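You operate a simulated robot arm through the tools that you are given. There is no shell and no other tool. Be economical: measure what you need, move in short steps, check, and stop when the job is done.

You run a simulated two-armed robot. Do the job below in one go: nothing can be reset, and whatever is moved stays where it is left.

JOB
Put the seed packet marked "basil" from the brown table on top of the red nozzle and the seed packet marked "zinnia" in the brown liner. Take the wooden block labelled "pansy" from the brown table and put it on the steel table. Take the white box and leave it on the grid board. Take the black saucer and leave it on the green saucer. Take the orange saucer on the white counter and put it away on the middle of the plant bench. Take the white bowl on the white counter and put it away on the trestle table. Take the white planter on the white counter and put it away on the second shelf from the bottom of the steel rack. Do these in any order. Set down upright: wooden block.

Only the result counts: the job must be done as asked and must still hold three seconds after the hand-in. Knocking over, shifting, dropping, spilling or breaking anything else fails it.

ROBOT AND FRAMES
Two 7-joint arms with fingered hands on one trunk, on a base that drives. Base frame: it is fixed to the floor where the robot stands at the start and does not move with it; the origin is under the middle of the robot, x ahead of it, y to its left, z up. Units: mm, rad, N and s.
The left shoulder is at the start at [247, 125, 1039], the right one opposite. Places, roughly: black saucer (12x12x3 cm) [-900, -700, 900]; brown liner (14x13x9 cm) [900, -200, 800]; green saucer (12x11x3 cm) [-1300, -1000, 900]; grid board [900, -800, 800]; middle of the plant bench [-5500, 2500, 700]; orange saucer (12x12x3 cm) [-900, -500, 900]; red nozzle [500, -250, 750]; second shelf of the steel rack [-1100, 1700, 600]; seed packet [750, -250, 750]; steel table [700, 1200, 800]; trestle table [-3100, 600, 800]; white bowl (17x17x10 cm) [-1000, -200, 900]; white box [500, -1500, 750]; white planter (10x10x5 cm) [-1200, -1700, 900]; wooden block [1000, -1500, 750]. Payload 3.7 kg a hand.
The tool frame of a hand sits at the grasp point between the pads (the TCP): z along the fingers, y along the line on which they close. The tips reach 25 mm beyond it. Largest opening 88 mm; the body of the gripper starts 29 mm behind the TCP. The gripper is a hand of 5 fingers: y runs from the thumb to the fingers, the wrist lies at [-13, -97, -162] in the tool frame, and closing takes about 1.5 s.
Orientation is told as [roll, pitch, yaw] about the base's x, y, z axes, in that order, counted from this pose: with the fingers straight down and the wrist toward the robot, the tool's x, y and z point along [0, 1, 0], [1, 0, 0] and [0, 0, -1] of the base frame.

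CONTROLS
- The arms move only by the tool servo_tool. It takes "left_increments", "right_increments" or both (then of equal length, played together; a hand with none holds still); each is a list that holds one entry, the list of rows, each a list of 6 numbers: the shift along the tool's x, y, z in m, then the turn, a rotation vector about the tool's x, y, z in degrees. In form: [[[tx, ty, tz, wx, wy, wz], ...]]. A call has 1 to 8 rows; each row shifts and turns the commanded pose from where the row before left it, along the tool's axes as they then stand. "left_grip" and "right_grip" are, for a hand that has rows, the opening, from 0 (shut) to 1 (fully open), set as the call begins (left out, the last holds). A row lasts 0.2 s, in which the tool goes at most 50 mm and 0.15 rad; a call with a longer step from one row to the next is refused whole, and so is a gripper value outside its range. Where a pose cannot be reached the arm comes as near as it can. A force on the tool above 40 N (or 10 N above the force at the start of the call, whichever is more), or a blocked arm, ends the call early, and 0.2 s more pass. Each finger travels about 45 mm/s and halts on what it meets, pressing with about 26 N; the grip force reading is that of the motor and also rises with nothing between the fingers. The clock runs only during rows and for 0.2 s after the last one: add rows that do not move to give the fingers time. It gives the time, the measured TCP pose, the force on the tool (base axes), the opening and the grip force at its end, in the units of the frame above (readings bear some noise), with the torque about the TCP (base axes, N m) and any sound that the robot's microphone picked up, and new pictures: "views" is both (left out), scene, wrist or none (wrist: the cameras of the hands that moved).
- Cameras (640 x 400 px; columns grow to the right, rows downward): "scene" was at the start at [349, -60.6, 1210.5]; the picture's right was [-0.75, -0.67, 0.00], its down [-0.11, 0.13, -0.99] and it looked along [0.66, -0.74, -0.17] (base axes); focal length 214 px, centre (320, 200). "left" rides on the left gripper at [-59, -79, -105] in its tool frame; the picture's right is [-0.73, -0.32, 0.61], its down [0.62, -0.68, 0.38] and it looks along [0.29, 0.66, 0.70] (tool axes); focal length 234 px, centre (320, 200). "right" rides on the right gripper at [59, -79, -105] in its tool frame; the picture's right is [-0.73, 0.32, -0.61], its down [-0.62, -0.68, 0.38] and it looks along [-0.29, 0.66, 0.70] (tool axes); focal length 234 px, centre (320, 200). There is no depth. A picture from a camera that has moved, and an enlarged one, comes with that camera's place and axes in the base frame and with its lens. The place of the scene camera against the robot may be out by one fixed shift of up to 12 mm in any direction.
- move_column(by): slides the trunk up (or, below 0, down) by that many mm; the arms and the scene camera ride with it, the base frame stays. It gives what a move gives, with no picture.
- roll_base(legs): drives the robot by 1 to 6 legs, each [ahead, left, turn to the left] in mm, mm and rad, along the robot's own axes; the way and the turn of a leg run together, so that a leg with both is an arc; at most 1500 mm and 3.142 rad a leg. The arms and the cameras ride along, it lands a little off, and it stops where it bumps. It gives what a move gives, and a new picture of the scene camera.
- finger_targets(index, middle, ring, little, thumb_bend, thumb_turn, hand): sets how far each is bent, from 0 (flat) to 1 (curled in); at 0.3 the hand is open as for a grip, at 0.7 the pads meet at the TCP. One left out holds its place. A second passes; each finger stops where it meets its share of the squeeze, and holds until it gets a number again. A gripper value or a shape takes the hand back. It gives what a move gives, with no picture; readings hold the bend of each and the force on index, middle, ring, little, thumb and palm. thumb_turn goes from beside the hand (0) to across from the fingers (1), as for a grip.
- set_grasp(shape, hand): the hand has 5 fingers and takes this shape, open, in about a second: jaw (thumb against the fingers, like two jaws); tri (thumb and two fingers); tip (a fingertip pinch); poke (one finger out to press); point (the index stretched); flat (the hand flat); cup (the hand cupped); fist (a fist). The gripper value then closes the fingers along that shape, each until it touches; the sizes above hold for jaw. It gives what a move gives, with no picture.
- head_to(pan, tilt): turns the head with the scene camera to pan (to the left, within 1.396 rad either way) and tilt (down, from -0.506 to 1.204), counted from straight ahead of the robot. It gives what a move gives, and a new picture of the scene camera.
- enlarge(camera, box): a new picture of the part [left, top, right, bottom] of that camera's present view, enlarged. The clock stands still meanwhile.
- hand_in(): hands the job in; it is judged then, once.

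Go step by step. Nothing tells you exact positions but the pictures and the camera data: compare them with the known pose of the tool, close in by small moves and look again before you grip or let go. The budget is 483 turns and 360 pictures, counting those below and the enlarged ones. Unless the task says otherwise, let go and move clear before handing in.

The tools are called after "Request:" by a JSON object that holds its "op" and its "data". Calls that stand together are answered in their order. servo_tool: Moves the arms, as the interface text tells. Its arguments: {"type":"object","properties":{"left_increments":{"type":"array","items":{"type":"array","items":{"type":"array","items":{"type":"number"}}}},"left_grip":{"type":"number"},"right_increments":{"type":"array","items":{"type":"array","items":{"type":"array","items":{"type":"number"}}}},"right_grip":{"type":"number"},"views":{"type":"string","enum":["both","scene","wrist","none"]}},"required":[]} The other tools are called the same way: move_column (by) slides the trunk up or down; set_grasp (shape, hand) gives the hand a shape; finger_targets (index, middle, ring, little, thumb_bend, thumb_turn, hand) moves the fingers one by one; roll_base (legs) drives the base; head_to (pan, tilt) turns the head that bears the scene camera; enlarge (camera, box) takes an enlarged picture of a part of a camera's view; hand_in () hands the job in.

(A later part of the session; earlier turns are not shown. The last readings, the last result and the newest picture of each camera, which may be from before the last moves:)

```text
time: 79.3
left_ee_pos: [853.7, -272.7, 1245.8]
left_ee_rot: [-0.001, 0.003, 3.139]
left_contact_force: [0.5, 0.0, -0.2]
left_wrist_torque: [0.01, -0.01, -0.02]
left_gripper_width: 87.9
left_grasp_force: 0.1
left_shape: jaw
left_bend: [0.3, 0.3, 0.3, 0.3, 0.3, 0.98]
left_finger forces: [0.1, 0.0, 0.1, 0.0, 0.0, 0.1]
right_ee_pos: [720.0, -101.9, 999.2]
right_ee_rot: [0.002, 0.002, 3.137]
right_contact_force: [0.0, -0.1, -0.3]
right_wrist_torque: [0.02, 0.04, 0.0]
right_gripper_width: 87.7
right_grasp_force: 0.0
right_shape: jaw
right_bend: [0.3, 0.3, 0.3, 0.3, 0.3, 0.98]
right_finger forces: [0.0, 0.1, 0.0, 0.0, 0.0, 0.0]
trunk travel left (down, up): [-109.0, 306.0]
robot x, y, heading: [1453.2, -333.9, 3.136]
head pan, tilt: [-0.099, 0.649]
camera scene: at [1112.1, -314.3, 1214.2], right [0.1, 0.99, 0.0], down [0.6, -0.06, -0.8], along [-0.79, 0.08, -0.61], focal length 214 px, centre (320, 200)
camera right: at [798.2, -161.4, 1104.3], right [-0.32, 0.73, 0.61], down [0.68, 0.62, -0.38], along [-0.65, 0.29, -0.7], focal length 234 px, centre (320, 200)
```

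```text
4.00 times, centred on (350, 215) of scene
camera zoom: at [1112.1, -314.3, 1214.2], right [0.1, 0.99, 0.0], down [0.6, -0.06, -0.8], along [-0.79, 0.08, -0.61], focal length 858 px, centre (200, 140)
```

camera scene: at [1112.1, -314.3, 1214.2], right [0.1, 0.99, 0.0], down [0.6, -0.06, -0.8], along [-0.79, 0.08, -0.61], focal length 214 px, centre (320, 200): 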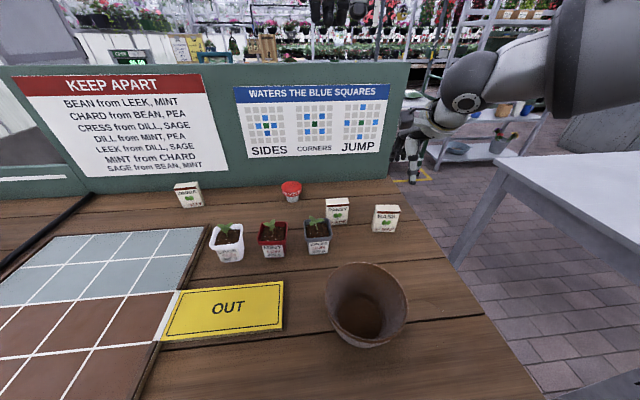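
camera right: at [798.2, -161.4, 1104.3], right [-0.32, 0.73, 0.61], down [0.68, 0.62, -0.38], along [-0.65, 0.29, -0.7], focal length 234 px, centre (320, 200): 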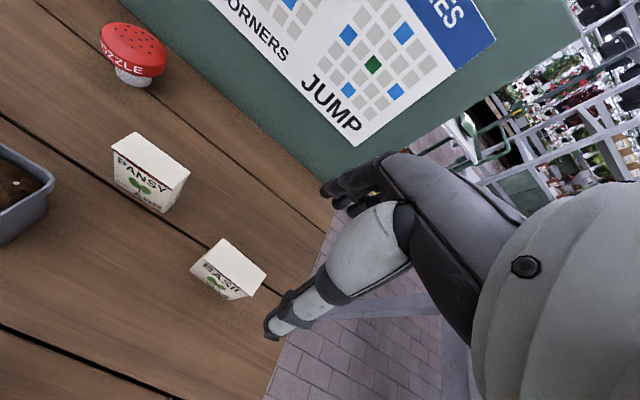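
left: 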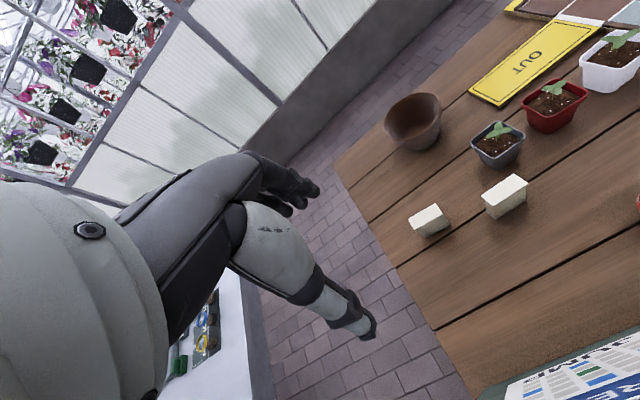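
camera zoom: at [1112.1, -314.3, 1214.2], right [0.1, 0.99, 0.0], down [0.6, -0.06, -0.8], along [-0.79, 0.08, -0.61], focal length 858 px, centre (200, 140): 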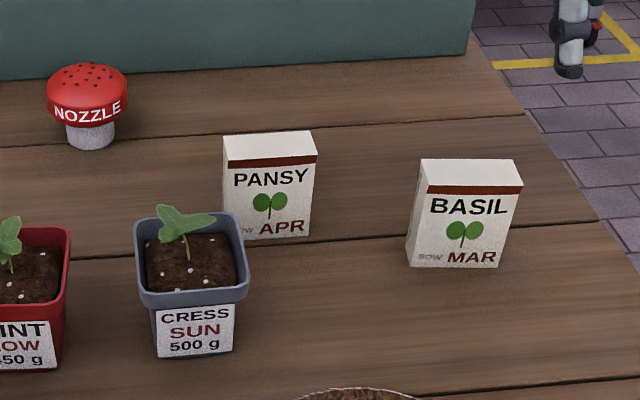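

Basil's top centre is at (721,-114,875), 57 wide and 25 thick, turned about 6°. I'll align and descend.

Request:
{"op": "servo_tool", "data": {"right_increments": [[[0.012, 0, 0, 0, 0, 6.3], [0, 0, 0.03, 0, 0, 0], [0, 0, 0.03, 0, 0, 0], [0, 0, 0.03, 0, 0, 0], [0, 0, 0.02, 0, 0, 0]]], "views": "wrist"}}

Request:
{"op": "enlarge", "data": {"camera": "scene", "box": [310, 115, 470, 215]}}

```text
time: 80.5
left_ee_pos: [855.0, -271.4, 1247.2]
left_ee_rot: [0.0, 0.001, 3.138]
left_contact_force: [-0.2, -0.2, 0.8]
left_wrist_torque: [0.01, -0.02, 0.02]
left_gripper_width: 87.7
left_grasp_force: 0.0
left_shape: jaw
left_bend: [0.3, 0.3, 0.3, 0.3, 0.3, 0.98]
left_finger forces: [0.1, 0.0, 0.0, 0.1, 0.0, 0.1]
right_ee_pos: [720.7, -115.4, 889.4]
right_ee_rot: [0.001, 0.002, 3.025]
right_contact_force: [0.7, 0.3, -0.1]
right_wrist_torque: [-0.01, 0.02, 0.03]
right_gripper_width: 87.9
right_grasp_force: 0.1
right_shape: jaw
right_bend: [0.3, 0.3, 0.3, 0.3, 0.3, 0.98]
right_finger forces: [0.1, 0.0, 0.1, 0.0, 0.1, 0.1]
trunk travel left (down, up): [-109.0, 306.0]
robot x, y, heading: [1447.2, -333.5, 3.137]
head pan, tilt: [-0.099, 0.649]
camera right: at [792.0, -182.5, 994.3], right [-0.24, 0.76, 0.61], down [0.75, 0.54, -0.38], along [-0.62, 0.36, -0.7], focal length 234 px, centre (320, 200)
```

right: 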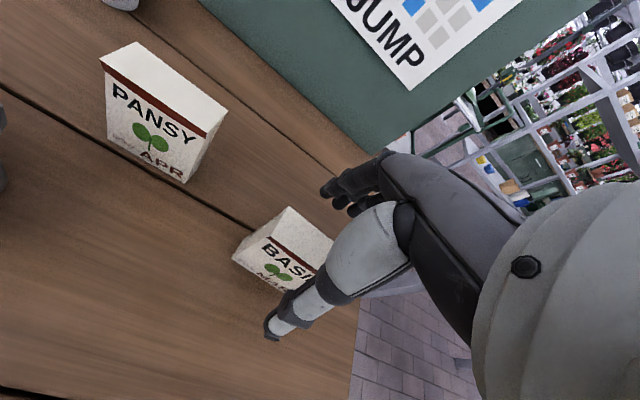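

```text
4.00 times, centred on (390, 165) of scene
camera zoom: at [1112.9, -313.6, 1214.5], right [0.1, 0.99, 0.0], down [0.6, -0.06, -0.8], along [-0.79, 0.08, -0.6], focal length 858 px, centre (40, 340)
```

zoom: 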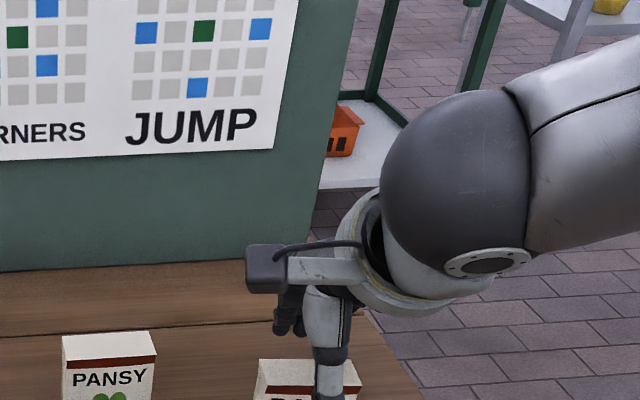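

Request:
{"op": "servo_tool", "data": {"right_increments": [[[0, 0, 0.017, 0, 0, 0], [0, 0, 0.017, 0, 0, 0]]], "views": "both"}}

Request:
{"op": "enlarge", "data": {"camera": "scene", "box": [310, 145, 470, 245]}}

```text
time: 81.1
left_ee_pos: [854.8, -270.9, 1247.0]
left_ee_rot: [0.0, -0.001, 3.14]
left_contact_force: [-0.6, 0.1, -0.3]
left_wrist_torque: [-0.01, 0.01, -0.03]
left_gripper_width: 87.7
left_grasp_force: 0.0
left_shape: jaw
left_bend: [0.3, 0.3, 0.3, 0.3, 0.3, 0.98]
left_finger forces: [0.0, 0.0, 0.1, 0.0, 0.0, 0.0]
right_ee_pos: [721.0, -116.1, 856.1]
right_ee_rot: [-0.002, 0.0, 3.026]
right_contact_force: [-0.4, 0.5, 0.5]
right_wrist_torque: [0.01, -0.03, 0.01]
right_gripper_width: 87.9
right_grasp_force: 0.0
right_shape: jaw
right_bend: [0.3, 0.3, 0.3, 0.3, 0.3, 0.98]
right_finger forces: [0.1, 0.0, 0.1, 0.1, 0.0, 0.1]
trunk travel left (down, up): [-109.0, 306.0]
robot x, y, heading: [1448.6, -331.1, 3.14]
head pan, tilt: [-0.099, 0.649]
camera scene: at [1112.9, -313.6, 1214.5], right [0.1, 0.99, 0.0], down [0.6, -0.06, -0.8], along [-0.79, 0.08, -0.6], focal length 214 px, centre (320, 200)
camera right: at [791.8, -183.4, 959.6], right [-0.24, 0.76, 0.61], down [0.75, 0.54, -0.38], along [-0.62, 0.36, -0.7], focal length 234 px, centre (320, 200)
```

scene: 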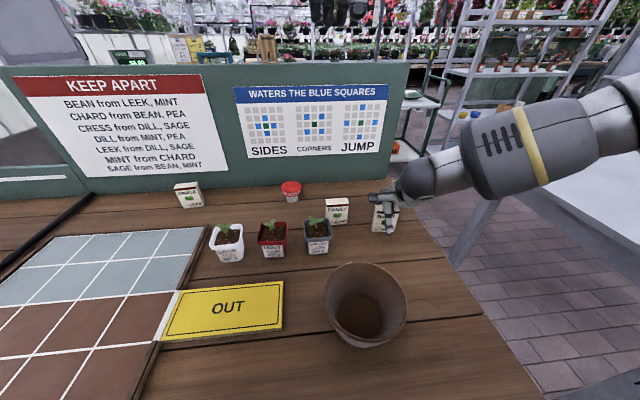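
right: 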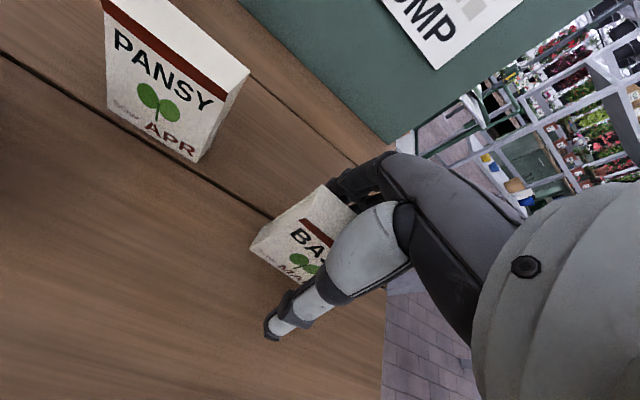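

```text
4.00 times, centred on (390, 195) of scene
camera zoom: at [1112.9, -313.6, 1214.5], right [0.1, 0.99, 0.0], down [0.6, -0.06, -0.8], along [-0.79, 0.08, -0.6], focal length 858 px, centre (40, 220)
```

zoom: 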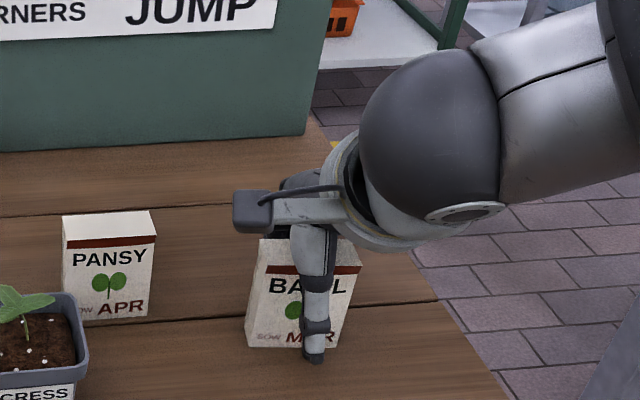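

Well centred between thumb and fingers. Closing.

Request:
{"op": "servo_tool", "data": {"right_increments": [[[0, 0, 0, 0, 0, 0], [0, 0, 0, 0, 0, 0], [0, 0, 0, 0, 0, 0], [0, 0, 0, 0, 0, 0], [0, 0, 0, 0, 0, 0], [0, 0, 0, 0, 0, 0], [0, 0, 0, 0, 0, 0], [0, 0, 0, 0, 0, 0]]], "right_grip": 0, "views": "wrist"}}

Request:
{"op": "servo_tool", "data": {"right_increments": [[[0, 0, -0.02, 0, 0, 0], [0, 0, -0.04, 0, 0, 0], [0, 0, -0.04, 0, 0, 0], [0, 0, -0.04, 0, 0, 0]]], "views": "both"}}

```text
time: 82.9
left_ee_pos: [855.3, -272.5, 1246.9]
left_ee_rot: [0.002, -0.001, 3.138]
left_contact_force: [-0.2, 0.0, 0.3]
left_wrist_torque: [-0.01, -0.02, 0.0]
left_gripper_width: 87.7
left_grasp_force: 0.1
left_shape: jaw
left_bend: [0.3, 0.3, 0.3, 0.3, 0.3, 0.98]
left_finger forces: [0.0, 0.0, 0.0, 0.0, 0.0, 0.1]
right_ee_pos: [720.2, -115.3, 855.2]
right_ee_rot: [-0.001, 0.001, 3.027]
right_contact_force: [-1.1, -1.1, -0.1]
right_wrist_torque: [0.0, 0.0, 0.04]
right_gripper_width: 20.6
right_grasp_force: 25.3
right_shape: jaw
right_bend: [0.73, 0.58, 0.58, 0.62, 0.75, 1.0]
right_finger forces: [14.2, 6.3, 2.8, 0.2, 23.5, 0.0]
trunk travel left (down, up): [-109.0, 306.0]
robot x, y, heading: [1448.7, -331.7, 3.135]
head pan, tilt: [-0.099, 0.649]
camera right: at [791.9, -183.4, 960.1], right [-0.24, 0.76, 0.61], down [0.75, 0.54, -0.38], along [-0.62, 0.36, -0.7], focal length 234 px, centre (320, 200)
```

right: 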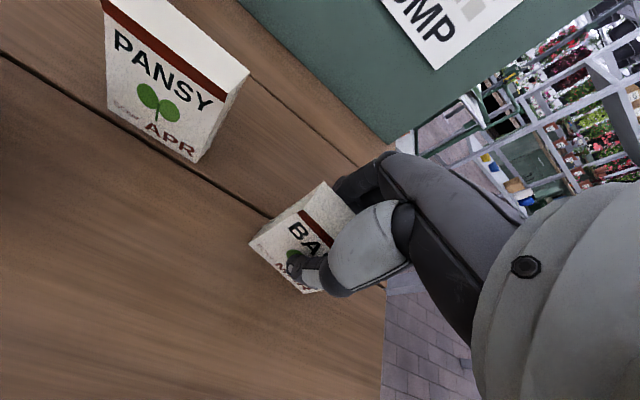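

```text
time: 83.9
left_ee_pos: [856.8, -273.4, 1247.1]
left_ee_rot: [-0.001, -0.002, 3.137]
left_contact_force: [-0.3, -0.1, 1.1]
left_wrist_torque: [-0.03, 0.04, 0.0]
left_gripper_width: 87.7
left_grasp_force: 0.1
left_shape: jaw
left_bend: [0.3, 0.3, 0.3, 0.3, 0.3, 0.98]
left_finger forces: [0.0, 0.0, 0.1, 0.1, 0.1, 0.0]
right_ee_pos: [718.8, -113.6, 997.7]
right_ee_rot: [0.0, 0.001, 3.028]
right_contact_force: [-0.1, 0.3, 0.2]
right_wrist_torque: [-0.03, 0.0, 0.01]
right_gripper_width: 20.6
right_grasp_force: 26.2
right_shape: jaw
right_bend: [0.73, 0.58, 0.58, 0.62, 0.75, 1.0]
right_finger forces: [14.3, 6.4, 2.7, 0.2, 23.5, 0.1]
trunk travel left (down, up): [-109.0, 306.0]
robot x, y, heading: [1452.9, -333.4, 3.135]
head pan, tilt: [-0.099, 0.649]
camera scene: at [1114.0, -313.9, 1215.0], right [0.1, 0.99, 0.0], down [0.6, -0.06, -0.8], along [-0.79, 0.08, -0.6], focal length 214 px, centre (320, 200)
camera right: at [790.5, -181.7, 1101.6], right [-0.24, 0.76, 0.61], down [0.75, 0.54, -0.38], along [-0.62, 0.36, -0.7], focal length 234 px, centre (320, 200)
```

scene: 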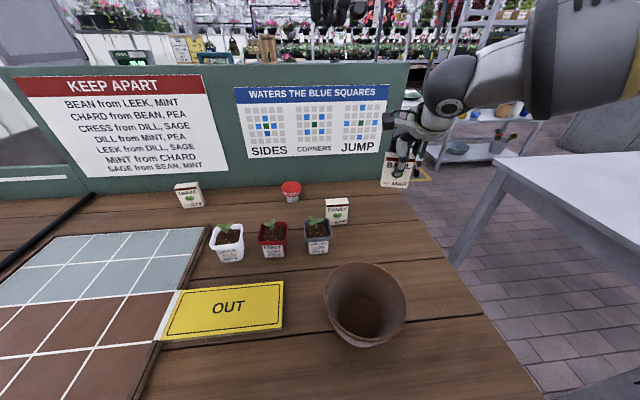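
right: 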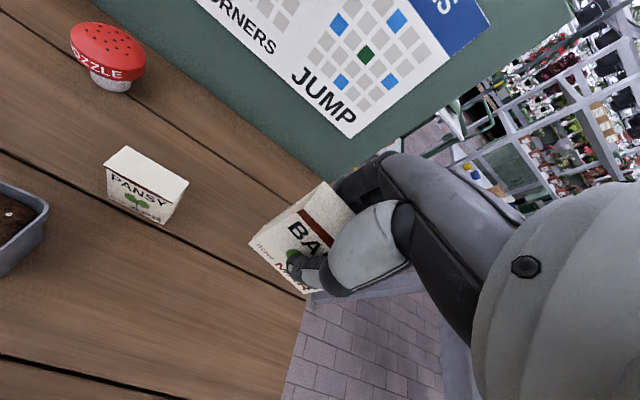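

Request:
{"op": "enlarge", "data": {"camera": "scene", "box": [250, 165, 330, 215]}}

Request:
{"op": "enlarge", "data": {"camera": "right", "box": [50, 0, 210, 100]}}

```text
8.00 times, centred on (290, 190) of scene
camera zoom: at [1114.0, -313.9, 1215.0], right [0.1, 0.99, 0.0], down [0.6, -0.06, -0.8], along [-0.79, 0.08, -0.6], focal length 1716 px, centre (560, 280)
```

zoom: 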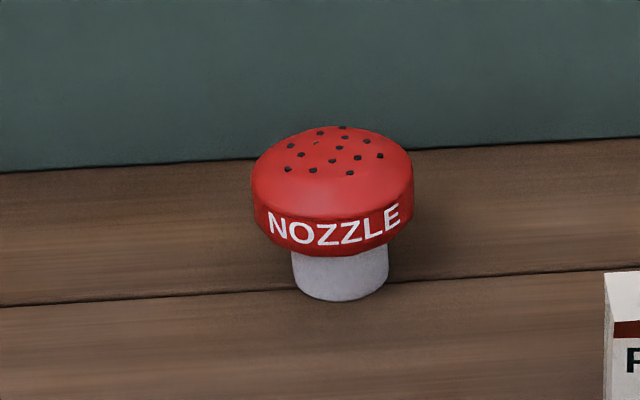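

```text
4.00 times, centred on (130, 50) of right
camera zoom: at [790.5, -181.7, 1101.6], right [-0.24, 0.76, 0.61], down [0.75, 0.54, -0.38], along [-0.62, 0.36, -0.7], focal length 937 px, centre (1080, 800)
```

zoom: 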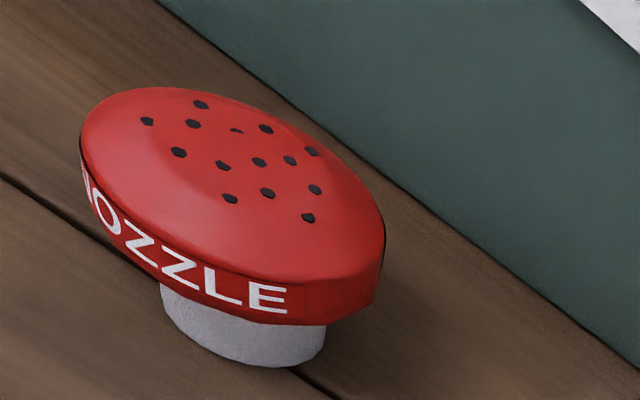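

The nozzle's flat-topped dome is at about (575,-342) with its top at about z 870. I'll move toward it.

Request:
{"op": "servo_tool", "data": {"right_increments": [[[0.0343, 0.0251, 0.0076, 0, 0, 0], [0.0343, 0.0251, 0.0076, 0, 0, 0], [0.0343, 0.0251, 0.0076, 0, 0, 0], [0.0343, 0.0251, 0.0076, 0, 0, 0], [0.0343, 0.0251, 0.0076, 0, 0, 0]]], "views": "both"}}

Request:
{"op": "enlarge", "data": {"camera": "scene", "box": [250, 125, 410, 225]}}

```text
time: 85.1
left_ee_pos: [855.4, -272.4, 1245.7]
left_ee_rot: [0.002, 0.001, 3.138]
left_contact_force: [-0.4, -0.5, -0.1]
left_wrist_torque: [-0.01, 0.0, 0.02]
left_gripper_width: 87.7
left_grasp_force: 0.0
left_shape: jaw
left_bend: [0.3, 0.3, 0.3, 0.3, 0.3, 0.98]
left_finger forces: [0.0, 0.1, 0.0, 0.0, 0.0, 0.0]
right_ee_pos: [630.7, -200.4, 971.5]
right_ee_rot: [0.001, 0.001, 3.025]
right_contact_force: [-0.2, 0.4, 0.1]
right_wrist_torque: [0.01, 0.02, 0.02]
right_gripper_width: 20.4
right_grasp_force: 26.0
right_shape: jaw
right_bend: [0.73, 0.58, 0.58, 0.62, 0.75, 1.0]
right_finger forces: [14.4, 6.3, 2.8, 0.0, 23.5, 0.1]
right hand out of reach, approached as far as the arm can: row 3, 4, 5
trunk travel left (down, up): [-109.0, 306.0]
robot x, y, heading: [1450.8, -331.8, 3.138]
head pan, tilt: [-0.099, 0.649]
camera scene: at [1112.3, -313.5, 1214.3], right [0.1, 0.99, 0.0], down [0.6, -0.06, -0.8], along [-0.79, 0.08, -0.61], focal length 214 px, centre (320, 200)
camera right: at [702.1, -267.8, 1076.0], right [-0.24, 0.76, 0.61], down [0.75, 0.54, -0.38], along [-0.62, 0.36, -0.7], focal length 234 px, centre (320, 200)
```

scene: 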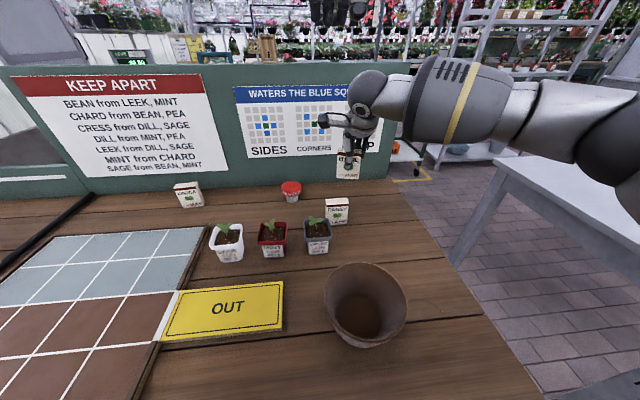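
right: 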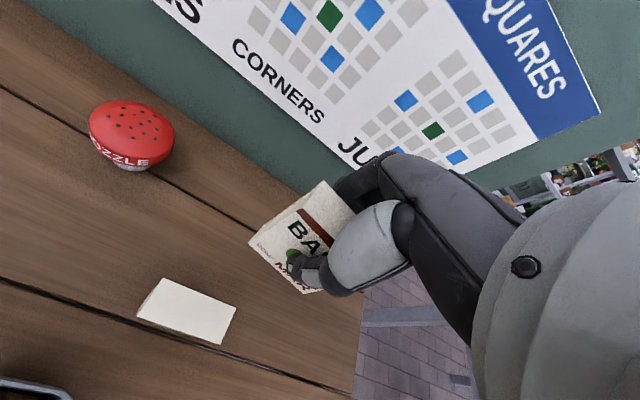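

```text
4.00 times, centred on (330, 175) of scene
camera zoom: at [1112.3, -313.5, 1214.3], right [0.1, 0.99, 0.0], down [0.6, -0.06, -0.8], along [-0.79, 0.08, -0.61], focal length 858 px, centre (280, 300)
```

zoom: 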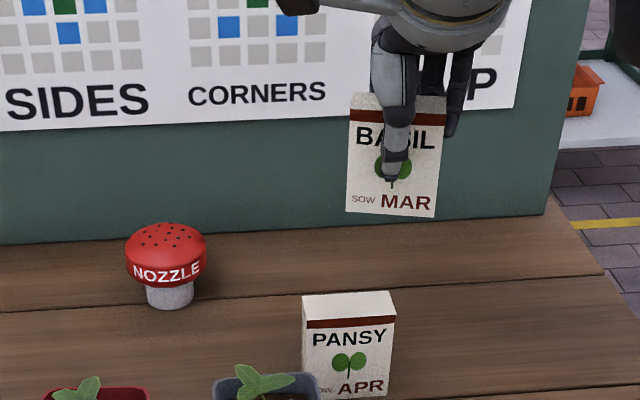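

The arm is at its reach limit. I'll check the base clearance to the table before moving closer.

Request:
{"op": "head_to", "data": {"pan": 0, "tilt": 1.2}}

```text
time: 86.0
left_ee_pos: [853.9, -271.6, 1247.1]
left_ee_rot: [0.0, 0.003, 3.138]
left_contact_force: [0.3, -0.6, 0.0]
left_wrist_torque: [0.01, 0.01, 0.0]
left_gripper_width: 87.4
left_grasp_force: 0.1
left_shape: jaw
left_bend: [0.3, 0.3, 0.3, 0.3, 0.3, 0.98]
left_finger forces: [0.0, 0.0, 0.0, 0.0, 0.1, 0.1]
right_ee_pos: [630.7, -200.0, 971.8]
right_ee_rot: [0.0, 0.001, 3.026]
right_contact_force: [-0.5, 0.0, -0.2]
right_wrist_torque: [-0.02, 0.0, -0.03]
right_gripper_width: 20.6
right_grasp_force: 25.9
right_shape: jaw
right_bend: [0.73, 0.58, 0.58, 0.62, 0.75, 1.0]
right_finger forces: [14.4, 6.3, 2.8, 0.0, 23.5, 0.0]
trunk travel left (down, up): [-109.0, 306.0]
robot x, y, heading: [1445.9, -332.6, 3.137]
head pan, tilt: [0.0, 1.201]
camera scene: at [1138.2, -320.6, 1178.2], right [0.03, 1.0, 0.0], down [0.9, -0.03, -0.43], along [-0.43, 0.01, -0.9], focal length 214 px, centre (320, 200)
```

scene: 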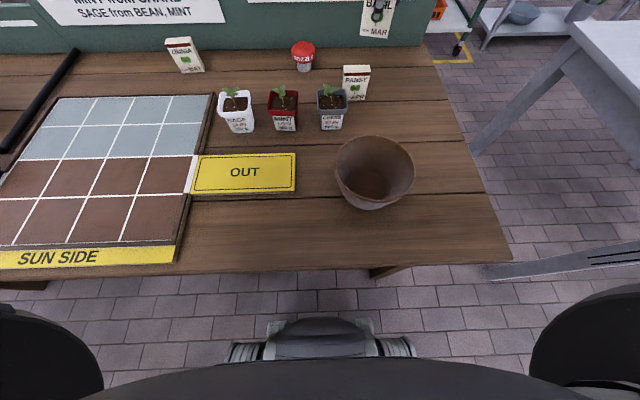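

Base front clears the table edge by about 100 mm. I'll pull the hand back and up, then creep 75 mm ahead and lower the trunk.

Request:
{"op": "servo_tool", "data": {"right_increments": [[[0, -0.045, -0.02, 0, 0, 0], [0, -0.045, -0.02, 0, 0, 0], [0, -0.03, -0.02, 0, 0, 0]]], "views": "none"}}

Request:
{"op": "roll_base", "data": {"legs": [[75, 0, 0]]}}

Request:
{"op": "move_column", "data": {"by": -50}}

```text
time: 86.8
left_ee_pos: [854.6, -270.5, 1246.6]
left_ee_rot: [0.001, 0.001, 3.137]
left_contact_force: [-0.4, 0.4, 0.2]
left_wrist_torque: [-0.01, -0.02, 0.01]
left_gripper_width: 87.7
left_grasp_force: 0.0
left_shape: jaw
left_bend: [0.3, 0.3, 0.3, 0.3, 0.3, 0.98]
left_finger forces: [0.0, 0.0, 0.0, 0.1, 0.0, 0.0]
right_ee_pos: [749.0, -214.3, 1033.4]
right_ee_rot: [-0.001, 0.004, 3.026]
right_contact_force: [0.3, 0.2, -1.2]
right_wrist_torque: [0.01, -0.01, -0.02]
right_gripper_width: 20.8
right_grasp_force: 25.5
right_shape: jaw
right_bend: [0.73, 0.58, 0.6, 0.62, 0.75, 1.0]
right_finger forces: [14.6, 6.4, 2.7, 0.0, 23.6, 0.0]
trunk travel left (down, up): [-109.0, 306.0]
robot x, y, heading: [1448.1, -333.1, 3.138]
head pan, tilt: [0.0, 1.201]
```

```text
time: 87.9
left_ee_pos: [780.2, -273.3, 1246.2]
left_ee_rot: [0.0, 0.001, 3.14]
left_contact_force: [0.0, -1.0, 0.6]
left_wrist_torque: [-0.01, -0.01, -0.01]
left_gripper_width: 87.8
left_grasp_force: 0.0
left_shape: jaw
left_bend: [0.3, 0.3, 0.3, 0.3, 0.3, 0.98]
left_finger forces: [0.1, 0.1, 0.0, 0.1, 0.1, 0.1]
right_ee_pos: [675.7, -215.3, 1033.3]
right_ee_rot: [0.0, 0.001, 3.028]
right_contact_force: [0.6, 0.4, -0.2]
right_wrist_torque: [-0.02, -0.02, 0.02]
right_gripper_width: 20.8
right_grasp_force: 26.2
right_shape: jaw
right_bend: [0.73, 0.58, 0.6, 0.62, 0.75, 1.0]
right_finger forces: [14.5, 6.5, 2.7, 0.0, 23.7, 0.0]
trunk travel left (down, up): [-109.0, 306.0]
robot x, y, heading: [1372.5, -329.6, 3.141]
head pan, tilt: [0.0, 1.201]
camera scene: at [1061.6, -319.5, 1179.4], right [0.05, 1.0, 0.0], down [0.9, -0.05, -0.44], along [-0.44, 0.02, -0.9], focal length 214 px, centre (320, 200)
```

scene: 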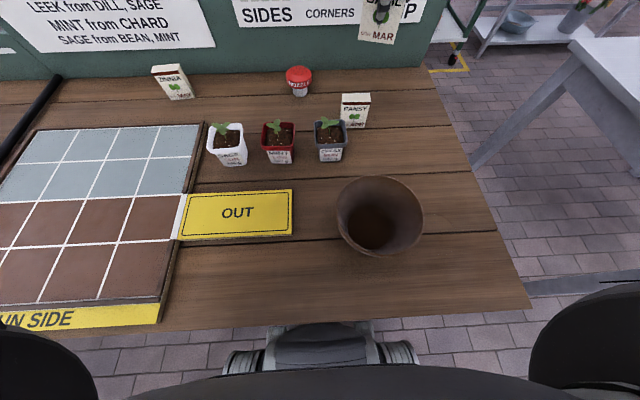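

```text
time: 88.8
left_ee_pos: [772.2, -283.4, 1194.1]
left_ee_rot: [-0.015, 0.016, -3.121]
left_contact_force: [1.1, 0.3, -0.1]
left_wrist_torque: [0.01, 0.0, 0.05]
left_gripper_width: 87.6
left_grasp_force: 0.1
left_shape: jaw
left_bend: [0.3, 0.3, 0.3, 0.3, 0.3, 0.98]
left_finger forces: [0.0, 0.0, 0.1, 0.1, 0.0, 0.0]
right_ee_pos: [675.7, -214.9, 985.7]
right_ee_rot: [0.0, -0.002, 3.03]
right_contact_force: [-0.1, 0.8, -0.1]
right_wrist_torque: [0.02, -0.01, 0.01]
right_gripper_width: 20.7
right_grasp_force: 25.4
right_shape: jaw
right_bend: [0.73, 0.58, 0.6, 0.62, 0.75, 1.0]
right_finger forces: [14.5, 6.5, 2.7, 0.0, 23.7, 0.1]
trunk travel left (down, up): [-59.0, 356.0]
robot x, y, heading: [1375.8, -331.4, 3.138]
head pan, tilt: [0.0, 1.201]
```

Request:
{"op": "servo_tool", "data": {"right_increments": [[[0.0216, 0.0281, 0.009, 0, 0, 0], [0.0216, 0.0281, 0.009, 0, 0, 0], [0.0216, 0.0281, 0.009, 0, 0, 0]]], "views": "both"}}

Request:
{"op": "head_to", "data": {"pan": -0.0, "tilt": 0.7}}

Request:
{"op": "enlarge", "data": {"camera": "right", "box": [120, 140, 360, 290]}}

Request:
{"op": "enlarge", "data": {"camera": "scene", "box": [250, 135, 410, 235]}}

```text
time: 89.6
left_ee_pos: [772.7, -281.6, 1194.0]
left_ee_rot: [-0.013, 0.019, -3.124]
left_contact_force: [-0.3, 0.3, -0.6]
left_wrist_torque: [0.0, 0.0, -0.03]
left_gripper_width: 87.7
left_grasp_force: 0.0
left_shape: jaw
left_bend: [0.3, 0.3, 0.3, 0.3, 0.3, 0.98]
left_finger forces: [0.0, 0.0, 0.1, 0.0, 0.0, 0.0]
right_ee_pos: [586.2, -243.7, 962.2]
right_ee_rot: [-0.001, 0.001, 3.028]
right_contact_force: [0.6, -0.1, -0.1]
right_wrist_torque: [0.02, -0.01, -0.04]
right_gripper_width: 20.8
right_grasp_force: 26.2
right_shape: jaw
right_bend: [0.73, 0.58, 0.6, 0.62, 0.75, 1.0]
right_finger forces: [14.6, 6.3, 2.6, 0.0, 23.7, 0.1]
right hand out of reach, approached as far as the arm can: row 3
trunk travel left (down, up): [-59.0, 356.0]
robot x, y, heading: [1372.7, -329.1, 3.139]
head pan, tilt: [0.0, 1.201]
camera scene: at [1001.7, -329.2, 1136.4], right [-0.09, 1.0, 0.0], down [0.76, 0.07, -0.64], along [-0.64, -0.06, -0.77], focal length 214 px, centre (320, 200)
camera right: at [658.3, -311.7, 1066.3], right [-0.24, 0.76, 0.61], down [0.75, 0.54, -0.38], along [-0.62, 0.36, -0.7], focal length 234 px, centre (320, 200)
```

scene: 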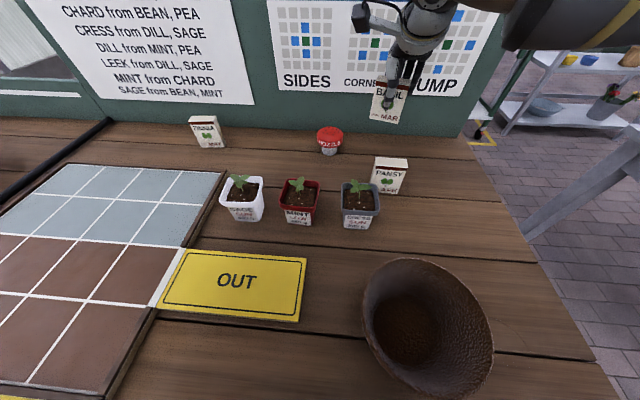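
right: 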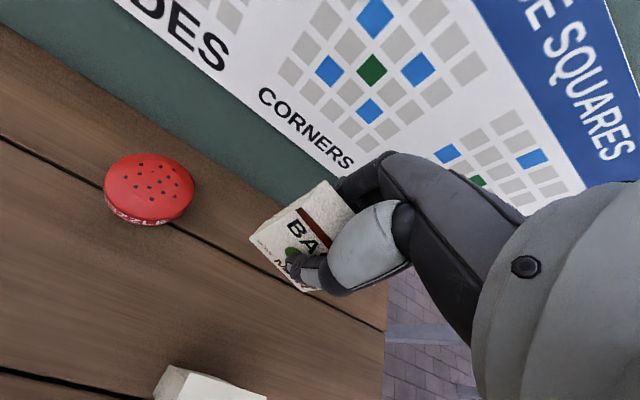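

```text
time: 90.5
left_ee_pos: [780.6, -271.7, 1195.8]
left_ee_rot: [0.002, -0.001, 3.139]
left_contact_force: [-1.5, 0.5, -0.9]
left_wrist_torque: [-0.01, 0.01, -0.03]
left_gripper_width: 87.8
left_grasp_force: 0.1
left_shape: jaw
left_bend: [0.3, 0.3, 0.3, 0.3, 0.3, 0.98]
left_finger forces: [0.1, 0.0, 0.1, 0.0, 0.0, 0.0]
right_ee_pos: [586.1, -245.3, 961.0]
right_ee_rot: [0.001, 0.002, 3.029]
right_contact_force: [-0.3, 0.0, 0.8]
right_wrist_torque: [0.01, 0.0, -0.01]
right_gripper_width: 21.0
right_grasp_force: 25.5
right_shape: jaw
right_bend: [0.73, 0.58, 0.6, 0.62, 0.75, 1.0]
right_finger forces: [14.6, 6.4, 2.7, 0.0, 23.6, 0.0]
trunk travel left (down, up): [-59.0, 356.0]
robot x, y, heading: [1375.2, -332.3, 3.137]
head pan, tilt: [0.0, 0.7]
camera scene: at [994.3, -328.8, 1147.8], right [-0.07, 1.0, 0.0], down [0.66, 0.05, -0.75], along [-0.74, -0.05, -0.67], focal length 214 px, centre (320, 200)
```

scene: 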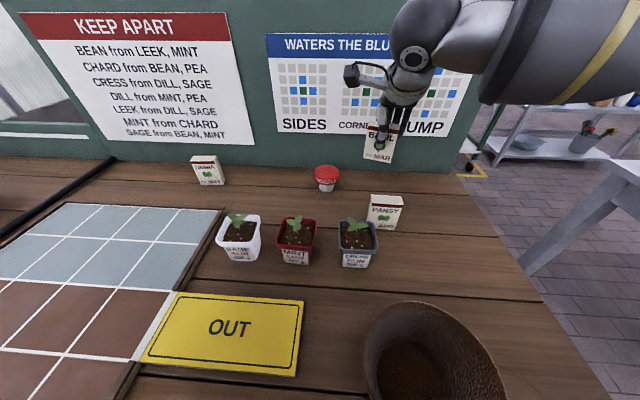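

```text
2.67 times, centred on (240, 215) of right
camera zoom: at [658.3, -312.6, 1066.0], right [-0.24, 0.76, 0.61], down [0.75, 0.54, -0.38], along [-0.62, 0.36, -0.7], focal length 624 px, centre (533, 160)
```

zoom: 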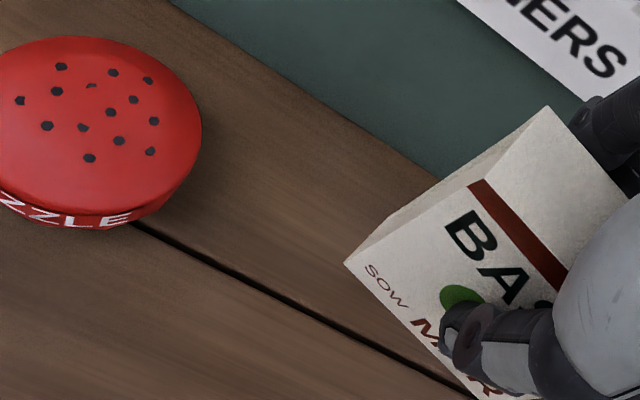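

```text
4.00 times, centred on (330, 185) of scene
camera zoom: at [994.3, -328.8, 1147.8], right [-0.07, 1.0, 0.0], down [0.66, 0.05, -0.75], along [-0.74, -0.05, -0.67], focal length 858 px, centre (280, 260)
```

zoom: 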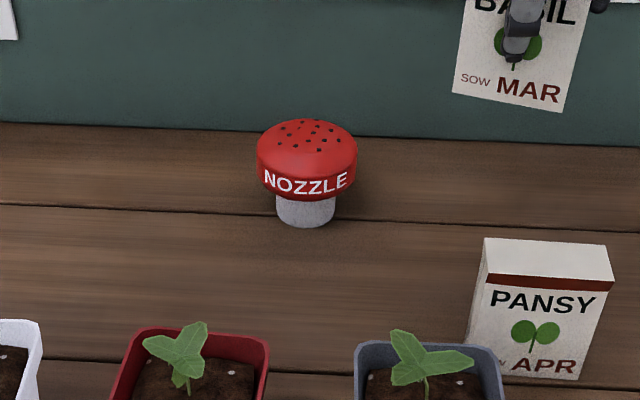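

I need a bit more reach: I'll raise the hand, slide the robot left 100 mm, and lower the trunk 50 mm (which moves the shoulders forward).

Request:
{"op": "servo_tool", "data": {"right_increments": [[[0, -0.02, -0.04, 0, 0, 0], [0, -0.02, -0.04, 0, 0, 0]]], "views": "none"}}

Request:
{"op": "roll_base", "data": {"legs": [[0, 100, 0]]}}

Request:
{"op": "move_column", "data": {"by": -50}}

```text
time: 91.2
left_ee_pos: [781.7, -275.5, 1198.8]
left_ee_rot: [0.005, 0.0, -3.14]
left_contact_force: [16.5, -12.2, -1.7]
left_wrist_torque: [0.0, -0.05, 0.34]
left_gripper_width: 86.6
left_grasp_force: 0.0
left_shape: jaw
left_bend: [0.47, 0.3, 0.3, 0.3, 0.3, 0.98]
left_finger forces: [0.0, 0.0, 0.0, 0.0, 0.0, 0.1]
right_ee_pos: [623.8, -241.1, 1033.8]
right_ee_rot: [0.002, 0.009, 3.01]
right_contact_force: [-0.5, -0.4, -0.8]
right_wrist_torque: [0.01, 0.0, 0.03]
right_gripper_width: 20.8
right_grasp_force: 25.3
right_shape: jaw
right_bend: [0.73, 0.58, 0.6, 0.62, 0.75, 0.99]
right_finger forces: [14.6, 6.3, 2.8, 0.1, 23.7, 0.0]
trunk travel left (down, up): [-59.0, 356.0]
robot x, y, heading: [1374.6, -335.4, 3.139]
head pan, tilt: [0.0, 0.7]
stopped in row 2 (left hand): the force on the tool passed its limit at 46 N (the readings are from after the stop); the commanded pose is now the measured one
```

```text
time: 92.7
left_ee_pos: [780.8, -374.4, 1199.4]
left_ee_rot: [0.004, -0.004, -3.137]
left_contact_force: [22.2, -21.3, -0.8]
left_wrist_torque: [0.02, -0.01, 0.59]
left_gripper_width: 86.5
left_grasp_force: 0.0
left_shape: jaw
left_bend: [0.5, 0.3, 0.3, 0.3, 0.3, 0.98]
left_finger forces: [0.0, 0.0, 0.0, 0.0, 0.0, 0.1]
right_ee_pos: [626.3, -343.0, 1035.2]
right_ee_rot: [-0.001, 0.007, 3.016]
right_contact_force: [0.5, 0.3, -0.7]
right_wrist_torque: [0.02, 0.03, 0.01]
right_gripper_width: 20.8
right_grasp_force: 25.9
right_shape: jaw
right_bend: [0.73, 0.58, 0.6, 0.62, 0.75, 0.99]
right_finger forces: [14.6, 6.4, 2.8, 0.0, 23.6, 0.1]
trunk travel left (down, up): [-59.0, 356.0]
robot x, y, heading: [1374.9, -430.0, 3.142]
head pan, tilt: [0.0, 0.7]
camera scene: at [993.6, -427.1, 1149.2], right [-0.06, 1.0, 0.0], down [0.65, 0.04, -0.76], along [-0.76, -0.04, -0.65], focal length 214 px, centre (320, 200)
```

scene: 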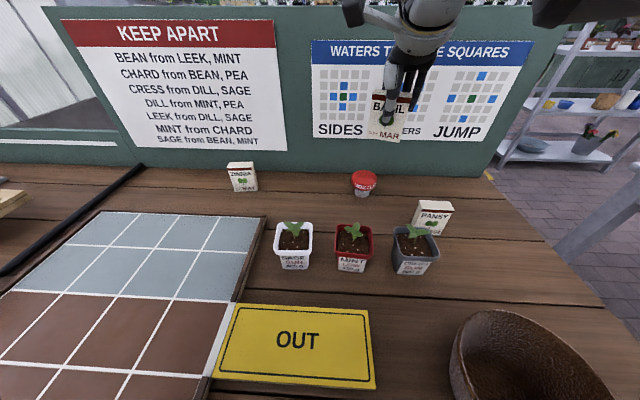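

```text
time: 93.3
left_ee_pos: [763.8, -378.8, 1155.5]
left_ee_rot: [0.006, 0.05, -3.136]
left_contact_force: [15.7, -11.7, 0.9]
left_wrist_torque: [0.07, 0.1, 0.3]
left_gripper_width: 86.9
left_grasp_force: 0.0
left_shape: jaw
left_bend: [0.42, 0.3, 0.3, 0.3, 0.3, 0.98]
left_finger forces: [0.0, 0.1, 0.1, 0.1, 0.0, 0.0]
right_ee_pos: [618.9, -335.7, 992.5]
right_ee_rot: [-0.003, 0.036, 2.996]
right_contact_force: [-0.9, -0.5, 0.2]
right_wrist_torque: [0.0, 0.0, 0.01]
right_gripper_width: 21.1
right_grasp_force: 26.1
right_shape: jaw
right_bend: [0.73, 0.58, 0.6, 0.62, 0.75, 0.99]
right_finger forces: [14.6, 6.2, 2.9, 0.0, 23.6, 0.1]
trunk travel left (down, up): [-33.0, 383.0]
robot x, y, heading: [1375.3, -429.3, 3.142]
head pan, tilt: [0.0, 0.7]
stopped: the force on the tool passed its limit at 48 N (the readings are from after the stop); the commanded pose is now the measured one
```

The left hand's index is touching the right arm. I'll move the left hand away to the left.

Request:
{"op": "servo_tool", "data": {"left_increments": [[[0.03, -0.02, 0, 0, 0, 0], [0.045, 0, 0, 0, 0, 0], [0.045, 0, 0, 0, 0, 0], [0.045, 0, 0, 0, 0, 0], [0.045, 0, 0, 0, 0, 0], [0.045, 0, 0, 0, 0, 0]]], "views": "scene"}}

```text
time: 94.7
left_ee_pos: [783.7, -633.8, 1150.3]
left_ee_rot: [0.004, 0.042, -3.138]
left_contact_force: [0.4, 0.2, -0.3]
left_wrist_torque: [-0.02, 0.0, 0.02]
left_gripper_width: 88.0
left_grasp_force: 0.1
left_shape: jaw
left_bend: [0.3, 0.3, 0.3, 0.3, 0.3, 0.98]
left_finger forces: [0.0, 0.1, 0.1, 0.0, 0.1, 0.0]
left hand out of reach, approached as far as the arm can: row 1
right_ee_pos: [619.7, -339.2, 997.1]
right_ee_rot: [-0.006, 0.032, 3.002]
right_contact_force: [-0.5, -0.3, -0.2]
right_wrist_torque: [0.0, 0.02, -0.02]
right_gripper_width: 20.8
right_grasp_force: 26.1
right_shape: jaw
right_bend: [0.73, 0.58, 0.6, 0.62, 0.75, 0.99]
right_finger forces: [14.6, 6.2, 2.7, 0.1, 23.6, 0.0]
trunk travel left (down, up): [-33.0, 383.0]
robot x, y, heading: [1374.7, -432.4, 3.141]
head pan, tilt: [0.0, 0.7]
camera scene: at [973.8, -422.5, 1119.5], right [0.0, 1.0, 0.0], down [0.64, 0.0, -0.77], along [-0.77, 0.0, -0.64], focal length 214 px, centre (320, 200)
```

scene: 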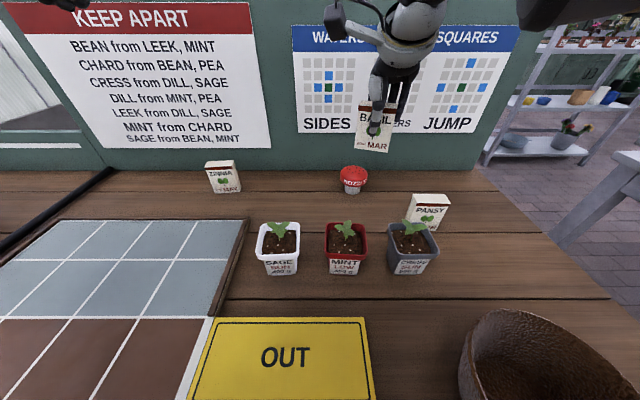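

Request:
{"op": "servo_tool", "data": {"right_increments": [[[0.008, 0.022, 0.015, -1.8, 0, 0], [0.008, 0.022, 0.015, 0, 0, 0]]], "views": "both"}}

Request:
{"op": "enlarge", "data": {"camera": "right", "box": [160, 150, 400, 300]}}

Request:
{"op": "enlarge", "data": {"camera": "scene", "box": [290, 115, 450, 215]}}

```text
time: 95.3
left_ee_pos: [784.0, -631.6, 1151.4]
left_ee_rot: [0.004, 0.04, -3.137]
left_contact_force: [0.5, -0.3, 0.2]
left_wrist_torque: [0.02, 0.03, 0.0]
left_gripper_width: 87.7
left_grasp_force: 0.1
left_shape: jaw
left_bend: [0.3, 0.3, 0.3, 0.3, 0.3, 0.98]
left_finger forces: [0.1, 0.1, 0.0, 0.0, 0.1, 0.0]
right_ee_pos: [584.3, -342.3, 972.0]
right_ee_rot: [-0.005, -0.001, 3.002]
right_contact_force: [-0.4, 0.3, 0.0]
right_wrist_torque: [0.0, 0.02, 0.02]
right_gripper_width: 20.8
right_grasp_force: 26.2
right_shape: jaw
right_bend: [0.73, 0.58, 0.6, 0.62, 0.75, 0.99]
right_finger forces: [14.6, 6.2, 2.8, 0.0, 23.7, 0.0]
right hand out of reach, approached as far as the arm can: row 2
trunk travel left (down, up): [-33.0, 383.0]
robot x, y, heading: [1374.6, -428.0, 3.142]
head pan, tilt: [0.0, 0.7]
camera scene: at [974.4, -421.7, 1119.8], right [0.0, 1.0, 0.0], down [0.64, 0.0, -0.77], along [-0.77, 0.0, -0.64], focal length 214 px, centre (320, 200)
camera right: at [653.2, -412.4, 1076.3], right [-0.22, 0.76, 0.61], down [0.76, 0.52, -0.38], along [-0.61, 0.38, -0.69], focal length 234 px, centre (320, 200)
```

scene: 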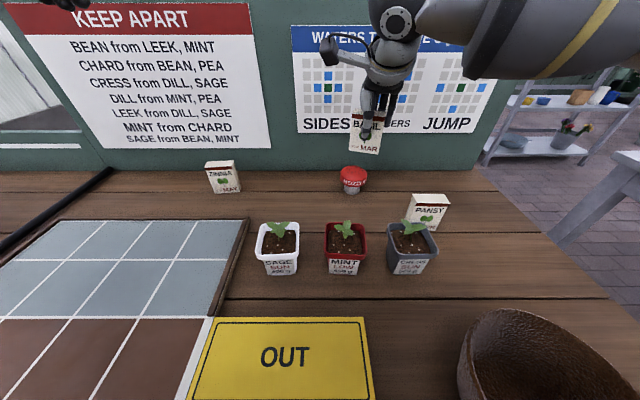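
right: 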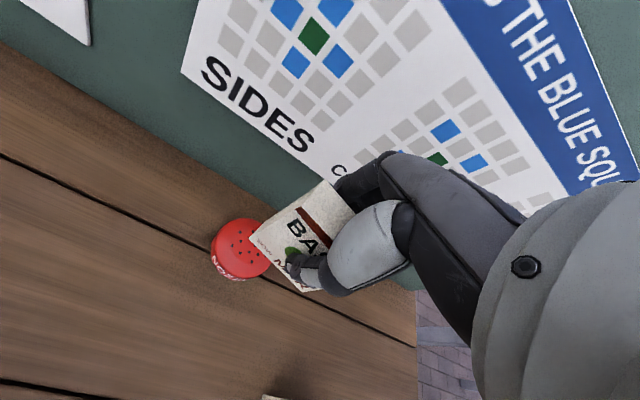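

```text
2.67 times, centred on (280, 225) of right
camera zoom: at [653.2, -412.4, 1076.3], right [-0.22, 0.76, 0.61], down [0.76, 0.52, -0.38], along [-0.61, 0.38, -0.69], focal length 624 px, centre (427, 133)
```

zoom: 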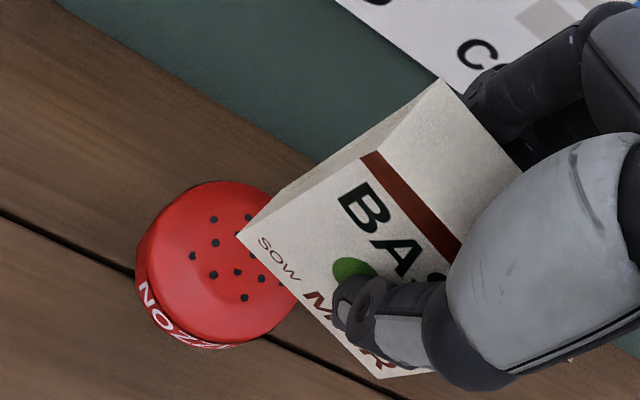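

```text
4.00 times, centred on (370, 165) of scene
camera zoom: at [974.4, -421.7, 1119.8], right [0.0, 1.0, 0.0], down [0.64, 0.0, -0.77], along [-0.77, 0.0, -0.64], focal length 858 px, centre (120, 340)
```

zoom: 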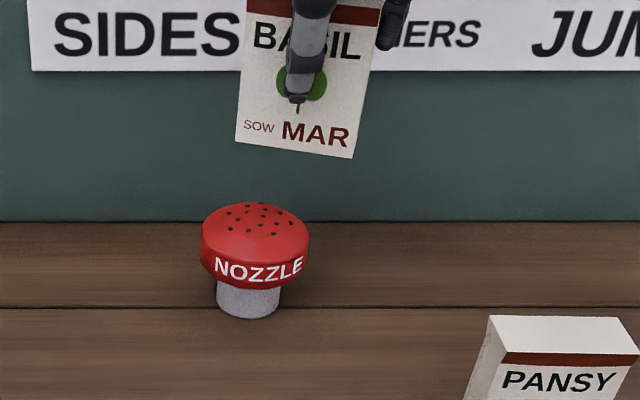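

Request:
{"op": "servo_tool", "data": {"right_increments": [[[0.002, 0.002, 0.015, 0, 0, 0], [0, 0, 0.015, 0, 0, 0]]], "views": "none"}}

```text
time: 95.9
left_ee_pos: [782.1, -631.7, 1149.4]
left_ee_rot: [0.003, 0.042, -3.138]
left_contact_force: [-0.2, 0.4, 0.6]
left_wrist_torque: [-0.03, 0.03, -0.03]
left_gripper_width: 87.5
left_grasp_force: 0.0
left_shape: jaw
left_bend: [0.3, 0.3, 0.3, 0.3, 0.3, 0.98]
left_finger forces: [0.0, 0.0, 0.0, 0.0, 0.0, 0.0]
right_ee_pos: [580.7, -343.8, 940.0]
right_ee_rot: [-0.005, -0.003, 3.003]
right_contact_force: [0.8, -0.8, -0.4]
right_wrist_torque: [-0.04, 0.0, 0.01]
right_gripper_width: 20.5
right_grasp_force: 26.1
right_shape: jaw
right_bend: [0.73, 0.58, 0.6, 0.62, 0.75, 0.99]
right_finger forces: [14.6, 6.3, 2.8, 0.1, 23.7, 0.0]
trunk travel left (down, up): [-33.0, 383.0]
robot x, y, heading: [1375.0, -430.7, 3.143]
head pan, tilt: [0.0, 0.7]
```

Request:
{"op": "servo_tool", "data": {"right_increments": [[[0.0088, 0.0065, 0.008, 0, 0, 0], [0, 0, 0, 0, 0, 0]]], "views": "none"}}

Request:
{"op": "enlarge", "data": {"camera": "right", "box": [160, 150, 400, 300]}}

Request:
{"op": "enlarge", "data": {"camera": "scene", "box": [310, 140, 430, 215]}}

```text
time: 96.5
left_ee_pos: [782.7, -631.6, 1150.7]
left_ee_rot: [0.004, 0.043, -3.138]
left_contact_force: [0.3, -0.3, -0.8]
left_wrist_torque: [-0.01, -0.02, 0.0]
left_gripper_width: 87.9
left_grasp_force: 0.1
left_shape: jaw
left_bend: [0.3, 0.3, 0.3, 0.3, 0.3, 0.98]
left_finger forces: [0.0, 0.1, 0.1, 0.0, 0.0, 0.0]
right_ee_pos: [576.2, -345.3, 936.2]
right_ee_rot: [-0.006, 0.0, 3.003]
right_contact_force: [-0.1, -0.1, -0.1]
right_wrist_torque: [-0.02, 0.02, 0.0]
right_gripper_width: 20.8
right_grasp_force: 26.1
right_shape: jaw
right_bend: [0.73, 0.58, 0.6, 0.62, 0.75, 0.99]
right_finger forces: [14.6, 6.3, 2.8, 0.0, 23.6, 0.0]
right hand out of reach, approached as far as the arm can: row 1
trunk travel left (down, up): [-33.0, 383.0]
robot x, y, heading: [1375.7, -431.3, 3.148]
head pan, tilt: [0.0, 0.7]
```

```text
2.67 times, centred on (280, 225) of right
camera zoom: at [646.9, -416.1, 1040.3], right [-0.22, 0.76, 0.61], down [0.76, 0.53, -0.38], along [-0.61, 0.38, -0.69], focal length 624 px, centre (427, 133)
```

zoom: 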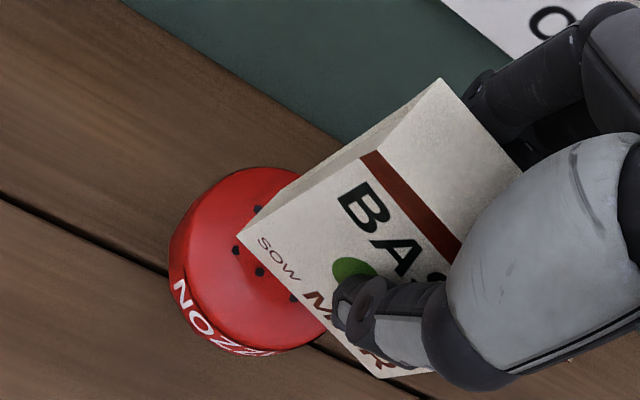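

```text
5.33 times, centred on (370, 178) of scene
camera zoom: at [973.7, -421.8, 1119.5], right [0.0, 1.0, 0.0], down [0.64, 0.0, -0.76], along [-0.76, 0.0, -0.64], focal length 1144 px, centre (53, 320)
```

zoom: 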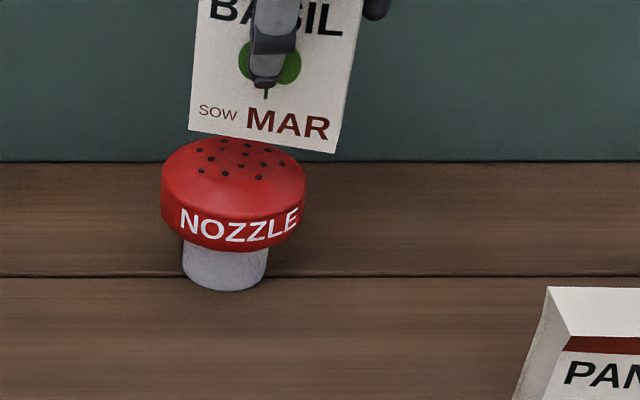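

The packet needs about 9 mm more toward -y and 5 mm more toward -x. I'll raise slightly and nudge the base forward 20 mm.

Request:
{"op": "servo_tool", "data": {"right_increments": [[[0, -0.015, -0.012, 0, 0, 0], [0, 0, 0, 0, 0, 0]]], "views": "none"}}

Request:
{"op": "roll_base", "data": {"legs": [[20, 10, 0]]}}

```text
time: 97.1
left_ee_pos: [781.2, -632.0, 1151.4]
left_ee_rot: [0.003, 0.042, -3.138]
left_contact_force: [-0.1, 0.6, -0.3]
left_wrist_torque: [0.01, 0.0, 0.03]
left_gripper_width: 87.6
left_grasp_force: 0.0
left_shape: jaw
left_bend: [0.3, 0.3, 0.3, 0.3, 0.3, 0.98]
left_finger forces: [0.0, 0.0, 0.1, 0.0, 0.0, 0.0]
right_ee_pos: [592.2, -347.2, 948.0]
right_ee_rot: [-0.005, 0.001, 3.002]
right_contact_force: [-0.2, -0.1, 0.1]
right_wrist_torque: [0.0, 0.0, 0.01]
right_gripper_width: 21.0
right_grasp_force: 25.9
right_shape: jaw
right_bend: [0.73, 0.58, 0.6, 0.62, 0.75, 0.99]
right_finger forces: [14.6, 6.3, 2.7, 0.1, 23.6, 0.1]
trunk travel left (down, up): [-33.0, 383.0]
robot x, y, heading: [1374.8, -434.6, 3.145]
head pan, tilt: [0.0, 0.7]
```

```text
time: 97.9
left_ee_pos: [760.1, -642.7, 1150.4]
left_ee_rot: [0.002, 0.042, -3.137]
left_contact_force: [0.3, 0.0, -0.3]
left_wrist_torque: [0.02, -0.01, 0.03]
left_gripper_width: 87.9
left_grasp_force: 0.1
left_shape: jaw
left_bend: [0.3, 0.3, 0.3, 0.3, 0.3, 0.98]
left_finger forces: [0.0, 0.0, 0.0, 0.1, 0.0, 0.1]
right_ee_pos: [571.1, -357.7, 946.9]
right_ee_rot: [-0.006, 0.0, 3.002]
right_contact_force: [0.7, 0.6, -0.9]
right_wrist_torque: [0.01, -0.04, -0.02]
right_gripper_width: 20.6
right_grasp_force: 26.1
right_shape: jaw
right_bend: [0.73, 0.58, 0.6, 0.62, 0.75, 0.99]
right_finger forces: [14.6, 6.3, 2.8, 0.0, 23.8, 0.0]
trunk travel left (down, up): [-33.0, 383.0]
robot x, y, heading: [1355.0, -441.5, 3.139]
head pan, tilt: [0.0, 0.7]
camera scene: at [952.3, -432.1, 1119.2], right [0.0, 1.0, 0.0], down [0.64, 0.0, -0.76], along [-0.76, 0.0, -0.64], focal length 214 px, centre (320, 200)
```

scene: 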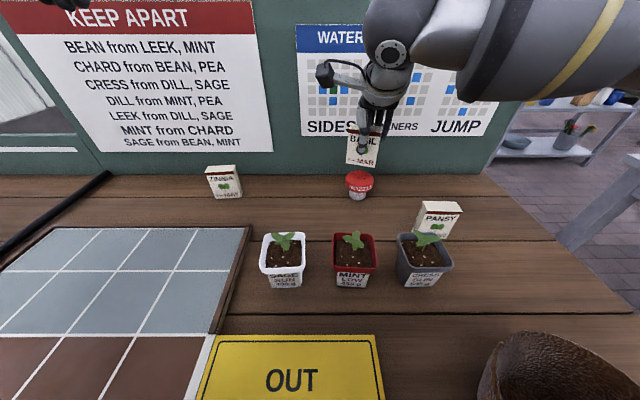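

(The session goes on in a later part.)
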